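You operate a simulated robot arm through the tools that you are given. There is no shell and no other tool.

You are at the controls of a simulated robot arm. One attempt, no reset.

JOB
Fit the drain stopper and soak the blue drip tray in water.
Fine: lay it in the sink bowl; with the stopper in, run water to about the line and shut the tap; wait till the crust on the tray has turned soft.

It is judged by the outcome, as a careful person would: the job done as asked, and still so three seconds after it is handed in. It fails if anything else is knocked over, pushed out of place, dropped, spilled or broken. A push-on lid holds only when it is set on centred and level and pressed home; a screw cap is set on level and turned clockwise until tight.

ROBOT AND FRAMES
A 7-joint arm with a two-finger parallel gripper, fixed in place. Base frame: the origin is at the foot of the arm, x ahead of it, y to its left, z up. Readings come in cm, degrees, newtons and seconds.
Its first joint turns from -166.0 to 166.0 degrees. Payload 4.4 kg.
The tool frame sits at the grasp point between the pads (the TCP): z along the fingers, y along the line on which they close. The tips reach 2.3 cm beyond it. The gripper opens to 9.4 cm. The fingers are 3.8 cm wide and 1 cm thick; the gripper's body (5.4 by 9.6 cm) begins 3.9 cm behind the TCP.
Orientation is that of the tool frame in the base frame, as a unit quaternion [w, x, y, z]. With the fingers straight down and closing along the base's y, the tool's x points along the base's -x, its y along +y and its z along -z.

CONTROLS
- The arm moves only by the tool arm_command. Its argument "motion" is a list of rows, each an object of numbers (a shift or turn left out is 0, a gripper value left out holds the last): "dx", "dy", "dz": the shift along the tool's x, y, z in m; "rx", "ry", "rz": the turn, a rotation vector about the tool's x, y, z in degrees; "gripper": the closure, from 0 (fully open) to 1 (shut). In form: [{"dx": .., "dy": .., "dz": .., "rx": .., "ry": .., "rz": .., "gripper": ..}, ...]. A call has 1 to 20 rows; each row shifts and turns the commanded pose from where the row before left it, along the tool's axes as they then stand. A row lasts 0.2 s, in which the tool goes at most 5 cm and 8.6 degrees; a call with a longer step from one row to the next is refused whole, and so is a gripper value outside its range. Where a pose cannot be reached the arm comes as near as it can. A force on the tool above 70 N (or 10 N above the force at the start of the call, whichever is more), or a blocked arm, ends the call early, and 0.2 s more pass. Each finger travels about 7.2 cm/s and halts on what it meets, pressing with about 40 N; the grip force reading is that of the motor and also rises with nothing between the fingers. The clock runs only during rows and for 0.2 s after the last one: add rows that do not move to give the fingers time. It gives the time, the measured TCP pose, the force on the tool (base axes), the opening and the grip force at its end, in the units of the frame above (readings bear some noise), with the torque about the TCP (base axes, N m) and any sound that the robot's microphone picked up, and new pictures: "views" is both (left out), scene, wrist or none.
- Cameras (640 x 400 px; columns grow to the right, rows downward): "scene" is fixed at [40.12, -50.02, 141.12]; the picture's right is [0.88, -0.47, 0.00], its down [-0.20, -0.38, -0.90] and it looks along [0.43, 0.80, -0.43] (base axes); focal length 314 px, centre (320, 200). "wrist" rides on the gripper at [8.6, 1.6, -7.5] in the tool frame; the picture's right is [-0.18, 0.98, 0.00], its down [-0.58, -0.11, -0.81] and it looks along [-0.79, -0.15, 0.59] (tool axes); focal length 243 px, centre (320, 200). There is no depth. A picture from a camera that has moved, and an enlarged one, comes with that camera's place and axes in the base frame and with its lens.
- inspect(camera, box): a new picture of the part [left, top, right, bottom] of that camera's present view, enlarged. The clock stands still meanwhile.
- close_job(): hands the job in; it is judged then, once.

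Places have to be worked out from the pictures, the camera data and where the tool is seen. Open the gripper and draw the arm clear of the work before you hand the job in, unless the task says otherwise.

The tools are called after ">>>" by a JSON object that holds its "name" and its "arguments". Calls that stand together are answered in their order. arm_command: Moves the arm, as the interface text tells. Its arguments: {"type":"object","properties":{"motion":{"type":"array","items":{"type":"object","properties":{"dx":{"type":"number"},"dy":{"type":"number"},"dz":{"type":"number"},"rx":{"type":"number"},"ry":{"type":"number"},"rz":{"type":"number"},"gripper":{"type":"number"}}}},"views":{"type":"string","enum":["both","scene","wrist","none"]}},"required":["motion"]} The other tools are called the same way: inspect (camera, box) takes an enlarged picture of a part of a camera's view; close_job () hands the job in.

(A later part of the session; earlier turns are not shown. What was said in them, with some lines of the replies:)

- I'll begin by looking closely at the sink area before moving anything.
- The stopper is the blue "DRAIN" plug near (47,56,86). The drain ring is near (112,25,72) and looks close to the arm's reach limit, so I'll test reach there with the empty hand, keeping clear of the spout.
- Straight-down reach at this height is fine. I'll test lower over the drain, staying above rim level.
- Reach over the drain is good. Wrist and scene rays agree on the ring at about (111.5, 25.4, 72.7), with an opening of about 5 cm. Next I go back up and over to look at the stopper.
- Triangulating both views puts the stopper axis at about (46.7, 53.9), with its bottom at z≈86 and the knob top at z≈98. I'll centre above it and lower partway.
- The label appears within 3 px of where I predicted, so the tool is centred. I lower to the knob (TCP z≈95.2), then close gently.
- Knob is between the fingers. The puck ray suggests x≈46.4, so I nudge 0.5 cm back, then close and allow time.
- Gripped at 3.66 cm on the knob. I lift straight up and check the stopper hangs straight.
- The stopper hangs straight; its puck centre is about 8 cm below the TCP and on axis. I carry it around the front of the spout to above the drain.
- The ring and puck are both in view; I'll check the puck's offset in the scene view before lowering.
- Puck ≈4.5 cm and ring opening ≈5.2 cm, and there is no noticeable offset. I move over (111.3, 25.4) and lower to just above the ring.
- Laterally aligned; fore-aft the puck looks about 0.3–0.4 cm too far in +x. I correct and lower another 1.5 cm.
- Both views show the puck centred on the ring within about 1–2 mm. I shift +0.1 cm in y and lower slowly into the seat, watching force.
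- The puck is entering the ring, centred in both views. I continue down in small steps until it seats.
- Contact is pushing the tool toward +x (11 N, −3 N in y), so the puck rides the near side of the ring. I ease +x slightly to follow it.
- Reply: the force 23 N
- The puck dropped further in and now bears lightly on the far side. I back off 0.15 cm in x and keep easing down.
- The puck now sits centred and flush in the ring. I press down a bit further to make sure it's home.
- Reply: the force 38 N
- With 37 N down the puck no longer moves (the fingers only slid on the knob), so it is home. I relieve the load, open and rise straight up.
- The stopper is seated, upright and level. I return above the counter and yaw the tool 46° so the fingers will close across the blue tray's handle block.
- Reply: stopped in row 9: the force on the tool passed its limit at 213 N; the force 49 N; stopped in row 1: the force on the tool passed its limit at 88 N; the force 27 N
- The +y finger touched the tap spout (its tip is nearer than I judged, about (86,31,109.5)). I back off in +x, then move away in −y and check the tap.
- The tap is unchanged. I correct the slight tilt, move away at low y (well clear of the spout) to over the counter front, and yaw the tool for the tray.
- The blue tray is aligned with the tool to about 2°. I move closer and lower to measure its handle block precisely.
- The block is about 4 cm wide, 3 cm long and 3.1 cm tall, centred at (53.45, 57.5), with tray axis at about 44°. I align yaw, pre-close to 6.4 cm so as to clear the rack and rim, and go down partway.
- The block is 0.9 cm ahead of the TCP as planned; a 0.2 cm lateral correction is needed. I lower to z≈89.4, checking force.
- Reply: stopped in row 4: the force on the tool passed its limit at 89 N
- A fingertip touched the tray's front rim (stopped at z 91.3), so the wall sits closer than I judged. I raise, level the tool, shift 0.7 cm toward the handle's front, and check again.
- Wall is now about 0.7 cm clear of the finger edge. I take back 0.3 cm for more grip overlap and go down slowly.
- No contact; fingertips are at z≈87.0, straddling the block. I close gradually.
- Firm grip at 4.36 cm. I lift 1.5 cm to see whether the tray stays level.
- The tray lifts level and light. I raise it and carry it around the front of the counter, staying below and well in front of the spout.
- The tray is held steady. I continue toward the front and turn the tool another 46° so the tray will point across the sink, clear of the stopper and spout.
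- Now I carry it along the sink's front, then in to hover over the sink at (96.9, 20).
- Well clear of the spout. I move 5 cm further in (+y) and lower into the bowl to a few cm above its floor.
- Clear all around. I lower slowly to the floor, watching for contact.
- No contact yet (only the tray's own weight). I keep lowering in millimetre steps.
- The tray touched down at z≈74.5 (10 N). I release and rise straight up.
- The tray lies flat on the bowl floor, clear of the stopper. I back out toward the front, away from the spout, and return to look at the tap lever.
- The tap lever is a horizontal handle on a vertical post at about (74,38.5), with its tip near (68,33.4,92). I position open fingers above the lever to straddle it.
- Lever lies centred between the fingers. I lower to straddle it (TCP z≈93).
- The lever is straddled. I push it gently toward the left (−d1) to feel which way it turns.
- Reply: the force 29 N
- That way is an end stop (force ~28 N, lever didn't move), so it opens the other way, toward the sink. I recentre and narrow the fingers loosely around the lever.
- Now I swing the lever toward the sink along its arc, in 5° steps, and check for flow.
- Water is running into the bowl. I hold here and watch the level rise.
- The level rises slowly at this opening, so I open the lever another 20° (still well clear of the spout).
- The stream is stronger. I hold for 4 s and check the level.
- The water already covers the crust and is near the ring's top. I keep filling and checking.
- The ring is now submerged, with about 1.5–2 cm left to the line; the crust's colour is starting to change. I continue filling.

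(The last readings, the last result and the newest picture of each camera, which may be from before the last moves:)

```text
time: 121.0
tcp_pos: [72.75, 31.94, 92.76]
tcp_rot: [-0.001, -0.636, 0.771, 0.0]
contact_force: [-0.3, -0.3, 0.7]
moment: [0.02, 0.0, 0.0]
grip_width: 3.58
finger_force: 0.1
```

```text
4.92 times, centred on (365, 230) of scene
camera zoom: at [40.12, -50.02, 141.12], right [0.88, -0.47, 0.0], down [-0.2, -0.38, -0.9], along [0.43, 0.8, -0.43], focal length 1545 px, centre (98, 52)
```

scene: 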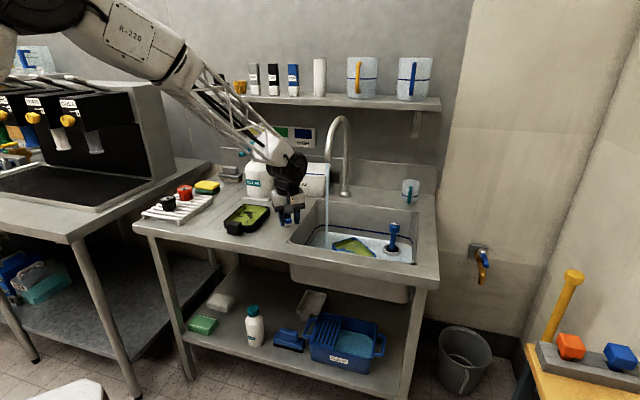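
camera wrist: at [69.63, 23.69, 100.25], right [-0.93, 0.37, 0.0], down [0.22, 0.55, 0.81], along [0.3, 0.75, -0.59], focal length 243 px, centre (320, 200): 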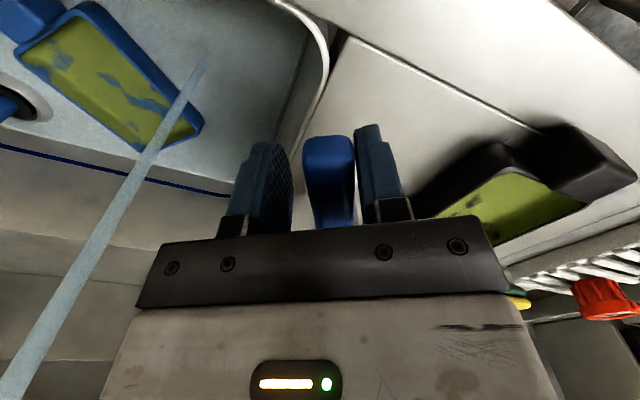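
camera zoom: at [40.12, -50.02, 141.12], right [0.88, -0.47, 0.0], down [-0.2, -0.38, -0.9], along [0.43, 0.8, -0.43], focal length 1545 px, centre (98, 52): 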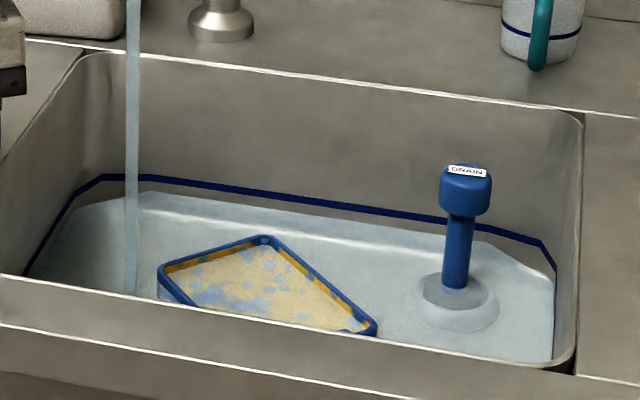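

>>> {"name": "arm_command", "arguments": {"motion": [{}, {}, {}, {}, {}, {}, {}, {}, {}, {}, {}, {}, {}, {}, {}, {}, {}, {}, {}, {}], "views": "none"}}

>>> {"name": "arm_command", "arguments": {"motion": [{}, {}, {}, {}, {}, {}, {}, {}, {}, {}, {}, {}, {}, {}, {}], "views": "none"}}

>>> {"name": "inspect", "arguments": {"camera": "scene", "box": [300, 190, 430, 270]}}

```text
time: 125.2
tcp_pos: [72.93, 31.97, 92.79]
tcp_rot: [-0.001, -0.636, 0.772, 0.001]
contact_force: [-0.3, 0.7, -0.9]
moment: [0.0, -0.01, 0.03]
grip_width: 3.59
finger_force: 0.1
```

```text
time: 128.4
tcp_pos: [72.73, 31.89, 92.78]
tcp_rot: [-0.001, -0.637, 0.771, 0.0]
contact_force: [-0.5, -0.2, 0.4]
moment: [-0.01, -0.01, 0.01]
grip_width: 3.56
finger_force: 0.0
```

```text
4.92 times, centred on (365, 230) of scene
camera zoom: at [40.12, -50.02, 141.12], right [0.88, -0.47, 0.0], down [-0.2, -0.38, -0.9], along [0.43, 0.8, -0.43], focal length 1545 px, centre (98, 52)
```

zoom: 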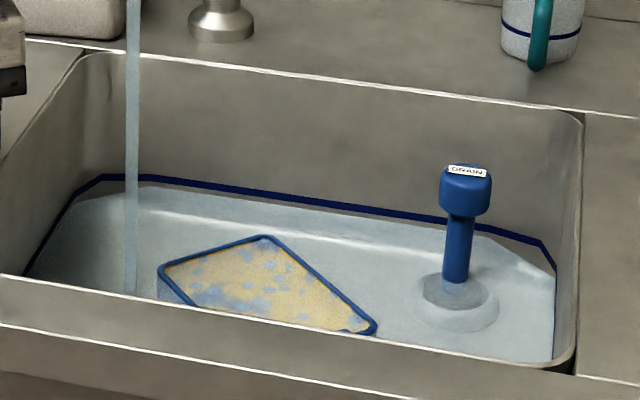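

>>> {"name": "inspect", "arguments": {"camera": "scene", "box": [305, 215, 360, 250]}}

```text
11.43 times, centred on (332, 232) of scene
camera zoom: at [40.12, -50.02, 141.12], right [0.88, -0.47, 0.0], down [-0.2, -0.38, -0.9], along [0.43, 0.8, -0.43], focal length 3587 px, centre (177, -171)
```

zoom: 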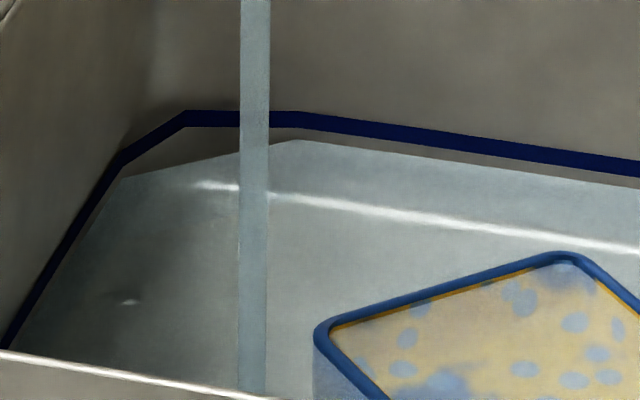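

The water is about 0.5 cm below the line's lower edge. I'll fill roughly 7 s more, then shut off.

>>> {"name": "arm_command", "arguments": {"motion": [{}, {}, {}, {}, {}, {}, {}, {}, {}, {}, {}, {}, {}, {}, {}, {}, {}, {}, {}, {}], "views": "none"}}

>>> {"name": "arm_command", "arguments": {"motion": [{}, {}, {}, {}, {}, {}, {}, {}, {}, {}], "views": "none"}}

>>> {"name": "inspect", "arguments": {"camera": "scene", "box": [305, 215, 360, 250]}}

```text
time: 132.6
tcp_pos: [72.74, 31.9, 92.72]
tcp_rot: [-0.001, -0.636, 0.772, 0.001]
contact_force: [-0.1, 0.2, 0.1]
moment: [-0.02, 0.03, 0.0]
grip_width: 3.57
finger_force: 0.0
```

```text
time: 134.8
tcp_pos: [72.8, 31.93, 92.77]
tcp_rot: [0.0, -0.637, 0.771, 0.001]
contact_force: [-1.1, 0.0, -0.2]
moment: [-0.03, -0.03, 0.03]
grip_width: 3.56
finger_force: 0.1
```

```text
11.43 times, centred on (332, 232) of scene
camera zoom: at [40.12, -50.02, 141.12], right [0.88, -0.47, 0.0], down [-0.2, -0.38, -0.9], along [0.43, 0.8, -0.43], focal length 3587 px, centre (177, -171)
```

zoom: 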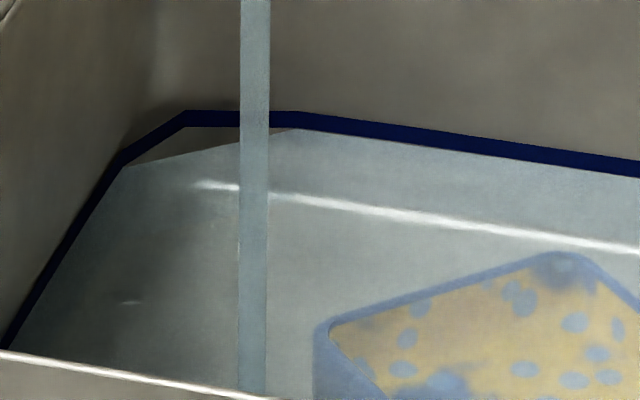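

The water has reached the line's lower edge. I wait a second more, then swing the lever back to its closed stop.

>>> {"name": "arm_command", "arguments": {"motion": [{}, {}, {}, {}, {"dy": 0.007}, {"dy": 0.006}, {"dx": -0.0006, "dy": 0.0058, "rz": 5}, {"dx": -0.0006, "dy": 0.0058, "rz": 5}, {"dx": -0.0006, "dy": 0.0058, "rz": 5}, {"dx": -0.0006, "dy": 0.0058, "rz": 5}, {"dx": -0.0006, "dy": 0.0058, "rz": 5}, {"dx": -0.0006, "dy": 0.0058, "rz": 5}, {"dx": -0.0006, "dy": 0.0058, "rz": 5}, {}]}}

>>> {"name": "inspect", "arguments": {"camera": "wrist", "box": [200, 40, 440, 240]}}

>>> {"name": "inspect", "arguments": {"camera": "scene", "box": [260, 100, 430, 270]}}

```text
time: 137.8
tcp_pos: [68.08, 34.24, 92.84]
tcp_rot: [-0.001, -0.374, 0.927, 0.001]
contact_force: [0.8, 0.7, -0.3]
moment: [-0.02, 0.0, -0.01]
grip_width: 3.56
finger_force: 0.2
camera wrist: at [60.86, 29.38, 100.31], right [-0.55, 0.84, 0.0], down [0.5, 0.32, 0.81], along [0.67, 0.44, -0.59], focal length 243 px, centre (320, 200)
```

scene: 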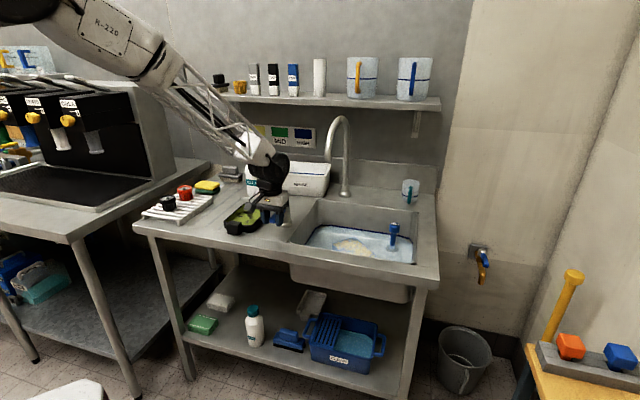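
wrist: 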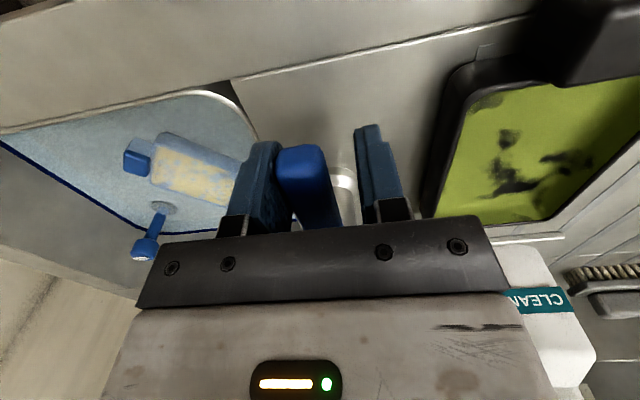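

```text
2.00 times, centred on (320, 140) of wrist
camera zoom: at [60.86, 29.38, 100.31], right [-0.55, 0.84, 0.0], down [0.5, 0.32, 0.81], along [0.67, 0.44, -0.59], focal length 485 px, centre (320, 320)
```

zoom: 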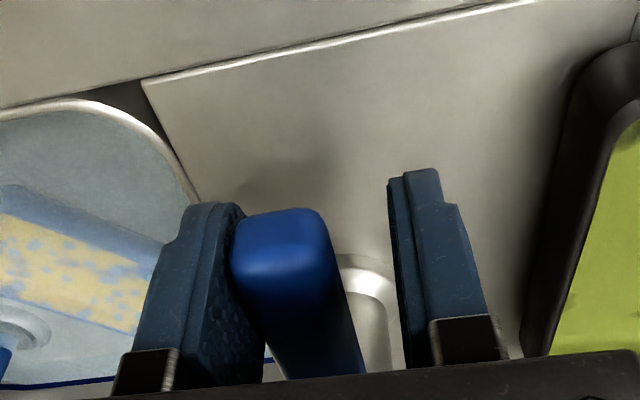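

```text
2.35 times, centred on (345, 185) of scene
camera zoom: at [40.12, -50.02, 141.12], right [0.88, -0.47, 0.0], down [-0.2, -0.38, -0.9], along [0.43, 0.8, -0.43], focal length 739 px, centre (261, 235)
```

zoom: 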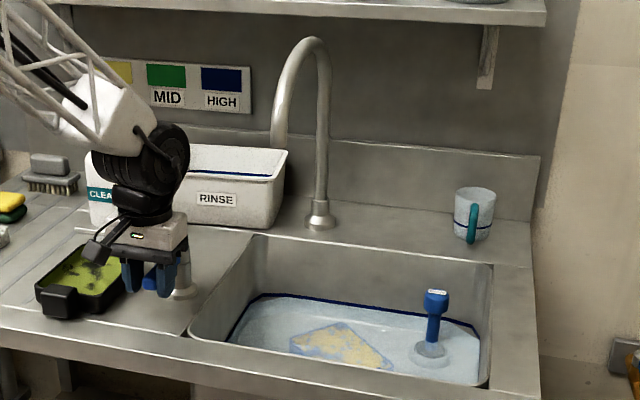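

The stream has stopped. I nudge the lever a little further to make sure it's against its closed stop.

>>> {"name": "arm_command", "arguments": {"motion": [{"dy": 0.002}, {"dy": 0.002}, {}], "views": "none"}}

>>> {"name": "inspect", "arguments": {"camera": "scene", "box": [300, 120, 430, 270]}}

```text
time: 138.6
tcp_pos: [67.85, 34.59, 92.76]
tcp_rot: [-0.001, -0.374, 0.927, 0.0]
contact_force: [6.6, -6.9, 4.2]
moment: [-0.16, -0.07, 0.13]
grip_width: 4.01
finger_force: 5.2
```

```text
2.67 times, centred on (365, 195) of scene
camera zoom: at [40.12, -50.02, 141.12], right [0.88, -0.47, 0.0], down [-0.2, -0.38, -0.9], along [0.43, 0.8, -0.43], focal length 837 px, centre (200, 213)
```

zoom: 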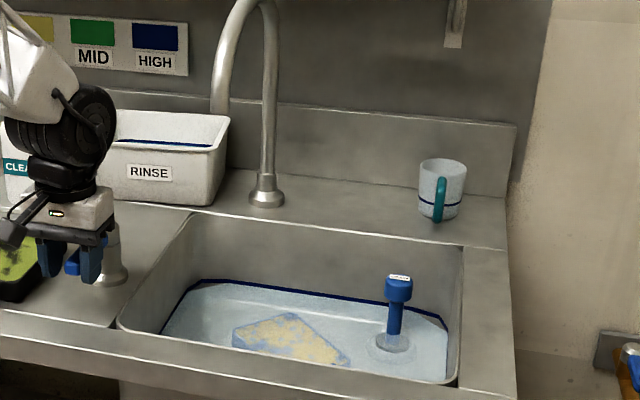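

Lever is at its stop and the flow is off. I centre the fingers, open slightly, and lift clear of the lever.

>>> {"name": "arm_command", "arguments": {"motion": [{"dy": -0.006}, {"dy": -0.004}, {"gripper": 0.4}, {}, {}, {"dz": -0.02}, {"dz": -0.03}, {"dz": -0.04}, {"dz": -0.04}, {"dx": 0.03}, {"dx": 0.04}, {"dx": 0.04}, {"dx": 0.04}, {}, {}]}}

>>> {"name": "inspect", "arguments": {"camera": "scene", "box": [305, 205, 420, 270]}}

>>> {"name": "inspect", "arguments": {"camera": "scene", "box": [255, 180, 325, 240]}}

```text
time: 141.8
tcp_pos: [57.92, 23.33, 106.09]
tcp_rot: [-0.001, -0.375, 0.927, 0.0]
contact_force: [-0.3, 1.0, 0.1]
moment: [-0.01, 0.04, 0.02]
grip_width: 5.66
finger_force: 0.2
camera wrist: at [50.56, 18.34, 113.46], right [-0.55, 0.84, 0.0], down [0.5, 0.32, 0.81], along [0.67, 0.44, -0.59], focal length 243 px, centre (320, 200)
```

scene: 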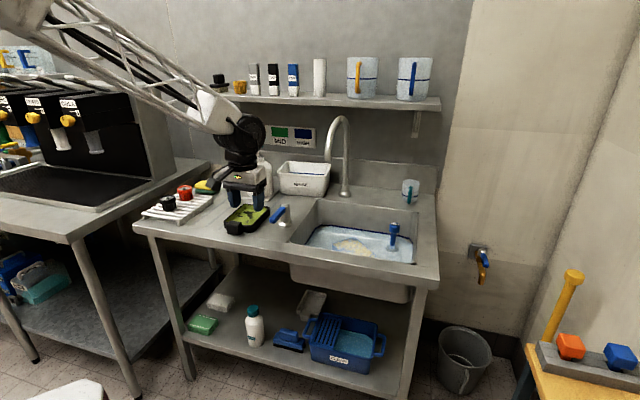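
wrist: 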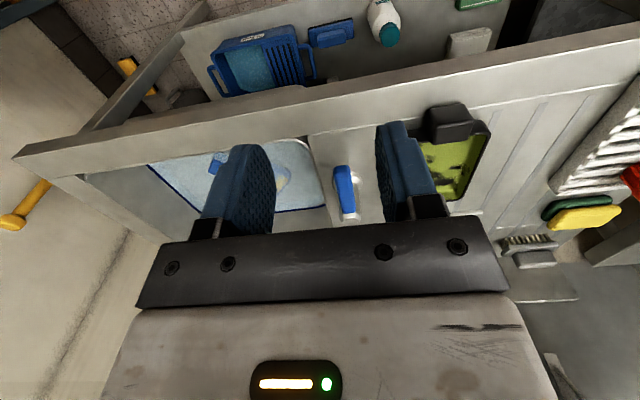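

```text
5.57 times, centred on (362, 238) of scene
camera zoom: at [40.12, -50.02, 141.12], right [0.88, -0.47, 0.0], down [-0.2, -0.38, -0.9], along [0.43, 0.8, -0.43], focal length 1747 px, centre (84, -9)
```

zoom: 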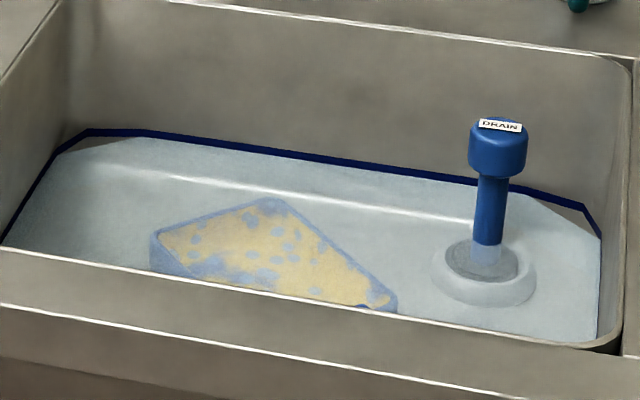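

```text
6.67 times, centred on (290, 210) of scene
camera zoom: at [40.12, -50.02, 141.12], right [0.88, -0.47, 0.0], down [-0.2, -0.38, -0.9], along [0.43, 0.8, -0.43], focal length 2093 px, centre (520, 133)
```

zoom: 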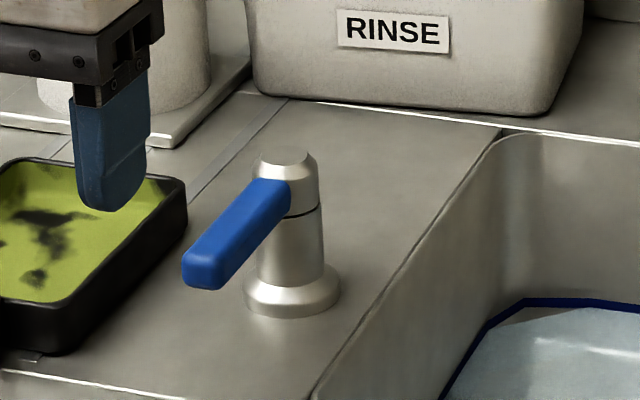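

Lever is back exactly as found and the water is at the line. I open the gripper, draw the arm clear, and wait while watching the crust.

>>> {"name": "arm_command", "arguments": {"motion": [{"dx": 0.04, "dz": -0.02, "gripper": 0.0}, {"dx": 0.04, "dz": -0.02}, {"dx": 0.04, "dz": -0.02}, {}, {}, {}, {}, {}, {}, {}, {}, {}, {}, {}, {}, {}, {}, {}, {}, {}]}}

>>> {"name": "arm_command", "arguments": {"motion": [{}, {}, {}, {}, {}, {}, {}, {}, {}, {}, {}, {}, {}, {}, {}, {}, {}, {}, {}, {}], "views": "none"}}

>>> {"name": "arm_command", "arguments": {"motion": [{}, {}, {}, {}, {}, {}, {}, {}, {}, {}, {}, {}, {}, {}, {}, {}, {}, {}, {}, {}], "views": "none"}}

>>> {"name": "inspect", "arguments": {"camera": "scene", "box": [305, 205, 420, 270]}}

```text
time: 146.0
tcp_pos: [49.07, 15.11, 111.82]
tcp_rot: [0.0, -0.374, 0.927, 0.001]
contact_force: [-0.4, 1.4, -0.3]
moment: [-0.02, 0.01, -0.02]
grip_width: 9.42
finger_force: 0.0
camera wrist: at [41.84, 10.15, 119.38], right [-0.55, 0.84, 0.0], down [0.5, 0.32, 0.81], along [0.67, 0.44, -0.59], focal length 243 px, centre (320, 200)
```

scene: 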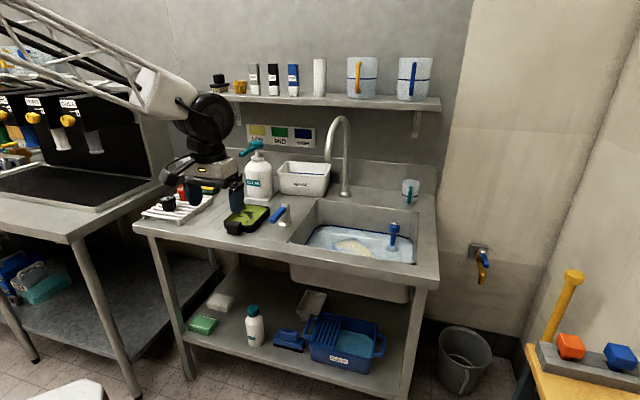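
wrist: 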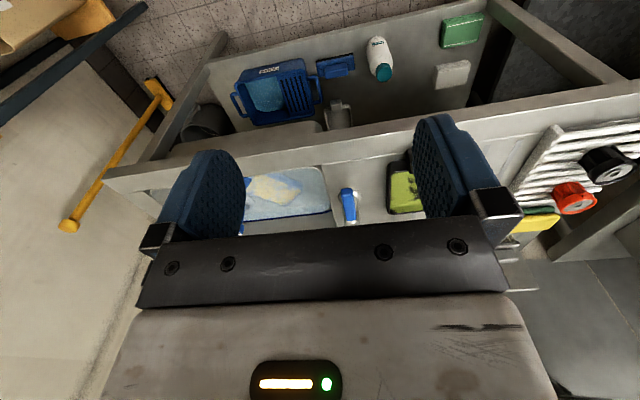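

```text
time: 150.2
tcp_pos: [49.16, 15.06, 111.93]
tcp_rot: [-0.001, -0.375, 0.927, 0.001]
contact_force: [-0.3, -0.1, -0.2]
moment: [0.0, -0.04, -0.01]
grip_width: 9.4
finger_force: 0.0
```

```text
time: 154.4
tcp_pos: [49.16, 15.11, 112.02]
tcp_rot: [-0.001, -0.374, 0.927, 0.001]
contact_force: [1.2, -0.8, -0.3]
moment: [0.02, -0.03, 0.0]
grip_width: 9.43
finger_force: 0.0
```

```text
5.57 times, centred on (362, 238) of scene
camera zoom: at [40.12, -50.02, 141.12], right [0.88, -0.47, 0.0], down [-0.2, -0.38, -0.9], along [0.43, 0.8, -0.43], focal length 1747 px, centre (84, -9)
```

zoom: 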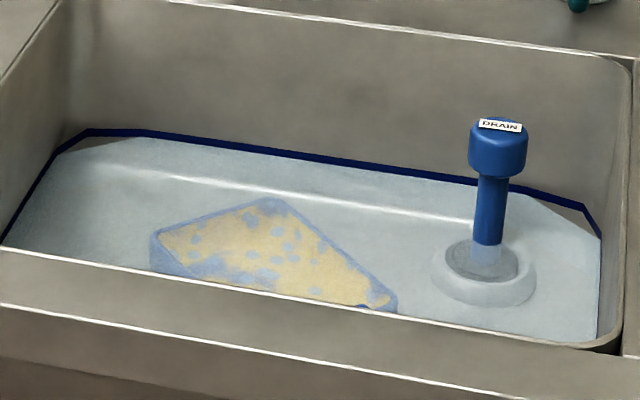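

The water level holds steady at the line, so the stopper seals. The crust has gone from green to a mottled pale amber; I'll wait longer to see whether it keeps changing.

>>> {"name": "arm_command", "arguments": {"motion": [{}, {}, {}, {}, {}, {}, {}, {}, {}, {}, {}, {}, {}, {}, {}, {}, {}, {}, {}, {}], "views": "none"}}

>>> {"name": "arm_command", "arguments": {"motion": [{}, {}, {}, {}, {}, {}, {}, {}, {}, {}, {}, {}, {}, {}, {}, {}, {}, {}, {}, {}], "views": "none"}}

>>> {"name": "arm_command", "arguments": {"motion": [{}, {}, {}, {}, {}, {}, {}, {}, {}, {}, {}, {}, {}, {}, {}, {}, {}, {}, {}, {}], "views": "none"}}

>>> {"name": "arm_command", "arguments": {"motion": [{}, {}, {}, {}, {}, {}, {}, {}, {}, {}, {}, {}, {}, {}, {}, {}, {}, {}, {}, {}], "views": "none"}}

>>> {"name": "inspect", "arguments": {"camera": "scene", "box": [325, 225, 385, 260]}}

```text
time: 158.6
tcp_pos: [49.17, 14.97, 111.89]
tcp_rot: [0.0, -0.374, 0.927, 0.001]
contact_force: [-1.1, -0.8, 0.0]
moment: [0.01, 0.0, 0.0]
grip_width: 9.41
finger_force: 0.0
```

```text
time: 162.8
tcp_pos: [49.21, 15.09, 111.85]
tcp_rot: [-0.001, -0.374, 0.927, 0.001]
contact_force: [-0.3, 0.9, -0.3]
moment: [0.0, -0.01, -0.01]
grip_width: 9.41
finger_force: 0.1
```

```text
time: 167.0
tcp_pos: [49.17, 14.97, 111.84]
tcp_rot: [-0.001, -0.374, 0.927, 0.001]
contact_force: [0.4, -0.2, -0.3]
moment: [0.01, -0.02, -0.02]
grip_width: 9.42
finger_force: 0.0
```

```text
time: 171.2
tcp_pos: [49.01, 15.03, 111.82]
tcp_rot: [-0.001, -0.374, 0.927, 0.001]
contact_force: [-0.6, 0.0, 0.5]
moment: [0.01, 0.0, 0.0]
grip_width: 9.41
finger_force: 0.0
```

```text
10.67 times, centred on (355, 242) of scene
camera zoom: at [40.12, -50.02, 141.12], right [0.88, -0.47, 0.0], down [-0.2, -0.38, -0.9], along [0.43, 0.8, -0.43], focal length 3348 px, centre (-53, -253)
```

zoom: 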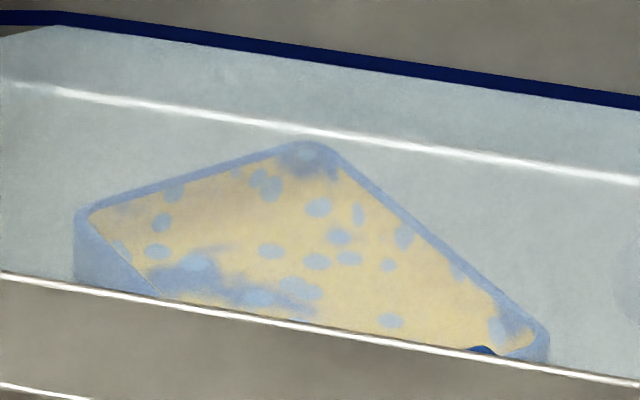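

>>> {"name": "arm_command", "arguments": {"motion": [{}, {}, {}, {}, {}, {}, {}, {}, {}, {}, {}, {}, {}, {}, {}, {}, {}, {}, {}, {}], "views": "none"}}

>>> {"name": "arm_command", "arguments": {"motion": [{}, {}, {}, {}, {}, {}, {}, {}, {}, {}, {}, {}, {}, {}, {}, {}, {}, {}, {}, {}], "views": "none"}}

>>> {"name": "arm_command", "arguments": {"motion": [{}, {}, {}, {}, {}, {}, {}, {}, {}, {}, {}, {}, {}, {}, {}, {}, {}, {}, {}, {}], "views": "none"}}

>>> {"name": "arm_command", "arguments": {"motion": [{}, {}, {}, {}, {}, {}, {}, {}, {}, {}, {}, {}, {}, {}, {}, {}, {}, {}, {}, {}], "views": "none"}}

>>> {"name": "inspect", "arguments": {"camera": "scene", "box": [325, 225, 385, 260]}}

>>> {"name": "inspect", "arguments": {"camera": "scene", "box": [130, 100, 450, 290]}}

```text
time: 175.4
tcp_pos: [49.12, 15.12, 111.82]
tcp_rot: [0.0, -0.375, 0.927, 0.0]
contact_force: [0.1, 0.5, -0.1]
moment: [0.0, -0.03, 0.01]
grip_width: 9.4
finger_force: 0.1
```

```text
time: 179.6
tcp_pos: [49.13, 15.06, 111.86]
tcp_rot: [-0.001, -0.374, 0.927, 0.001]
contact_force: [-0.3, 0.1, -0.2]
moment: [-0.01, 0.0, 0.03]
grip_width: 9.43
finger_force: 0.1
```

```text
time: 183.8
tcp_pos: [49.12, 15.17, 111.83]
tcp_rot: [-0.001, -0.375, 0.927, 0.001]
contact_force: [0.1, -0.2, 0.3]
moment: [0.02, 0.01, -0.03]
grip_width: 9.42
finger_force: 0.0
```

```text
time: 188.0
tcp_pos: [49.12, 14.92, 111.8]
tcp_rot: [0.0, -0.374, 0.927, 0.001]
contact_force: [-0.3, -0.4, -0.1]
moment: [0.02, -0.03, 0.0]
grip_width: 9.4
finger_force: 0.1
```

```text
10.67 times, centred on (355, 242) of scene
camera zoom: at [40.12, -50.02, 141.12], right [0.88, -0.47, 0.0], down [-0.2, -0.38, -0.9], along [0.43, 0.8, -0.43], focal length 3348 px, centre (-53, -253)
```

zoom: 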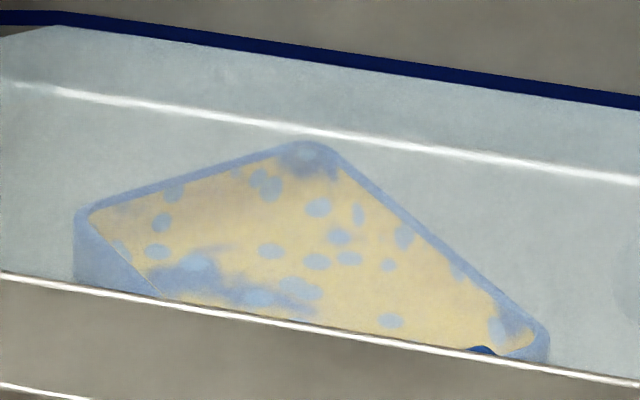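

```text
2.00 times, centred on (290, 195) of scene
camera zoom: at [40.12, -50.02, 141.12], right [0.88, -0.47, 0.0], down [-0.2, -0.38, -0.9], along [0.43, 0.8, -0.43], focal length 628 px, centre (380, 210)
```

zoom: 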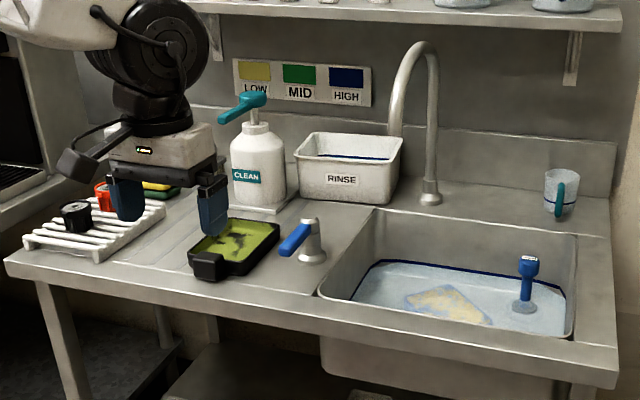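

>>> {"name": "inspect", "arguments": {"camera": "scene", "box": [305, 215, 360, 250]}}

```text
11.43 times, centred on (332, 232) of scene
camera zoom: at [40.12, -50.02, 141.12], right [0.88, -0.47, 0.0], down [-0.2, -0.38, -0.9], along [0.43, 0.8, -0.43], focal length 3587 px, centre (177, -171)
```

zoom: 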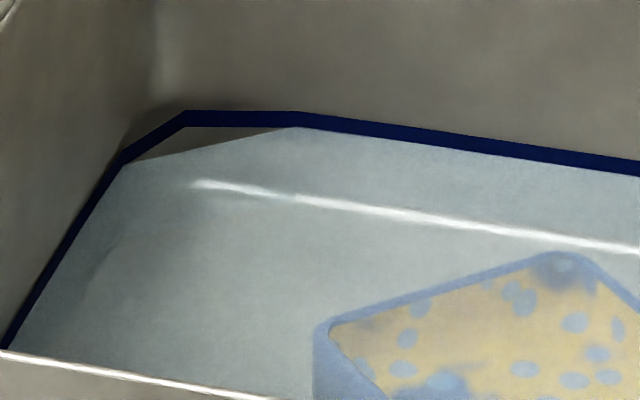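

The water sits at the line and has held there. The tap is shut and the stopper is seated. The tray lies fully submerged, and its crust has turned pale and broken up, with no further change over the last 17 s. The arm is clear with the gripper open, so I hand the job in.

>>> {"name": "close_job", "arguments": {}}

```text
The job is handed in.
```

The stopper is fitted and the blue drip tray is soaking in the sink bowl, with the water at about the line and the tap shut.

- **Stopper:** It is pressed home in the drain, upright and level. The water level held steady for about 45 seconds after I shut the tap, so it is sealing.
- **Tray:** It lies flat on the bowl floor, fully under water and clear of the stopper.
- **Water level:** It sits at the lower edge of the blue line.
- **Crust:** It turned from green to a pale, broken-up amber. It did not change over the last 17 seconds, so I took it as soft; I judged this by eye and did not touch it.

- **Spout contact:** While carrying the empty hand back, a finger knocked the tap spout hard enough to stop the arm (about 200 N). The spout looks unchanged in the pictures.
- **Rim contact:** While lining up on the tray, a fingertip pressed on its rim at about 89 N. I saw no damage.

Nothing else was moved, and the arm is drawn clear with the gripper open.
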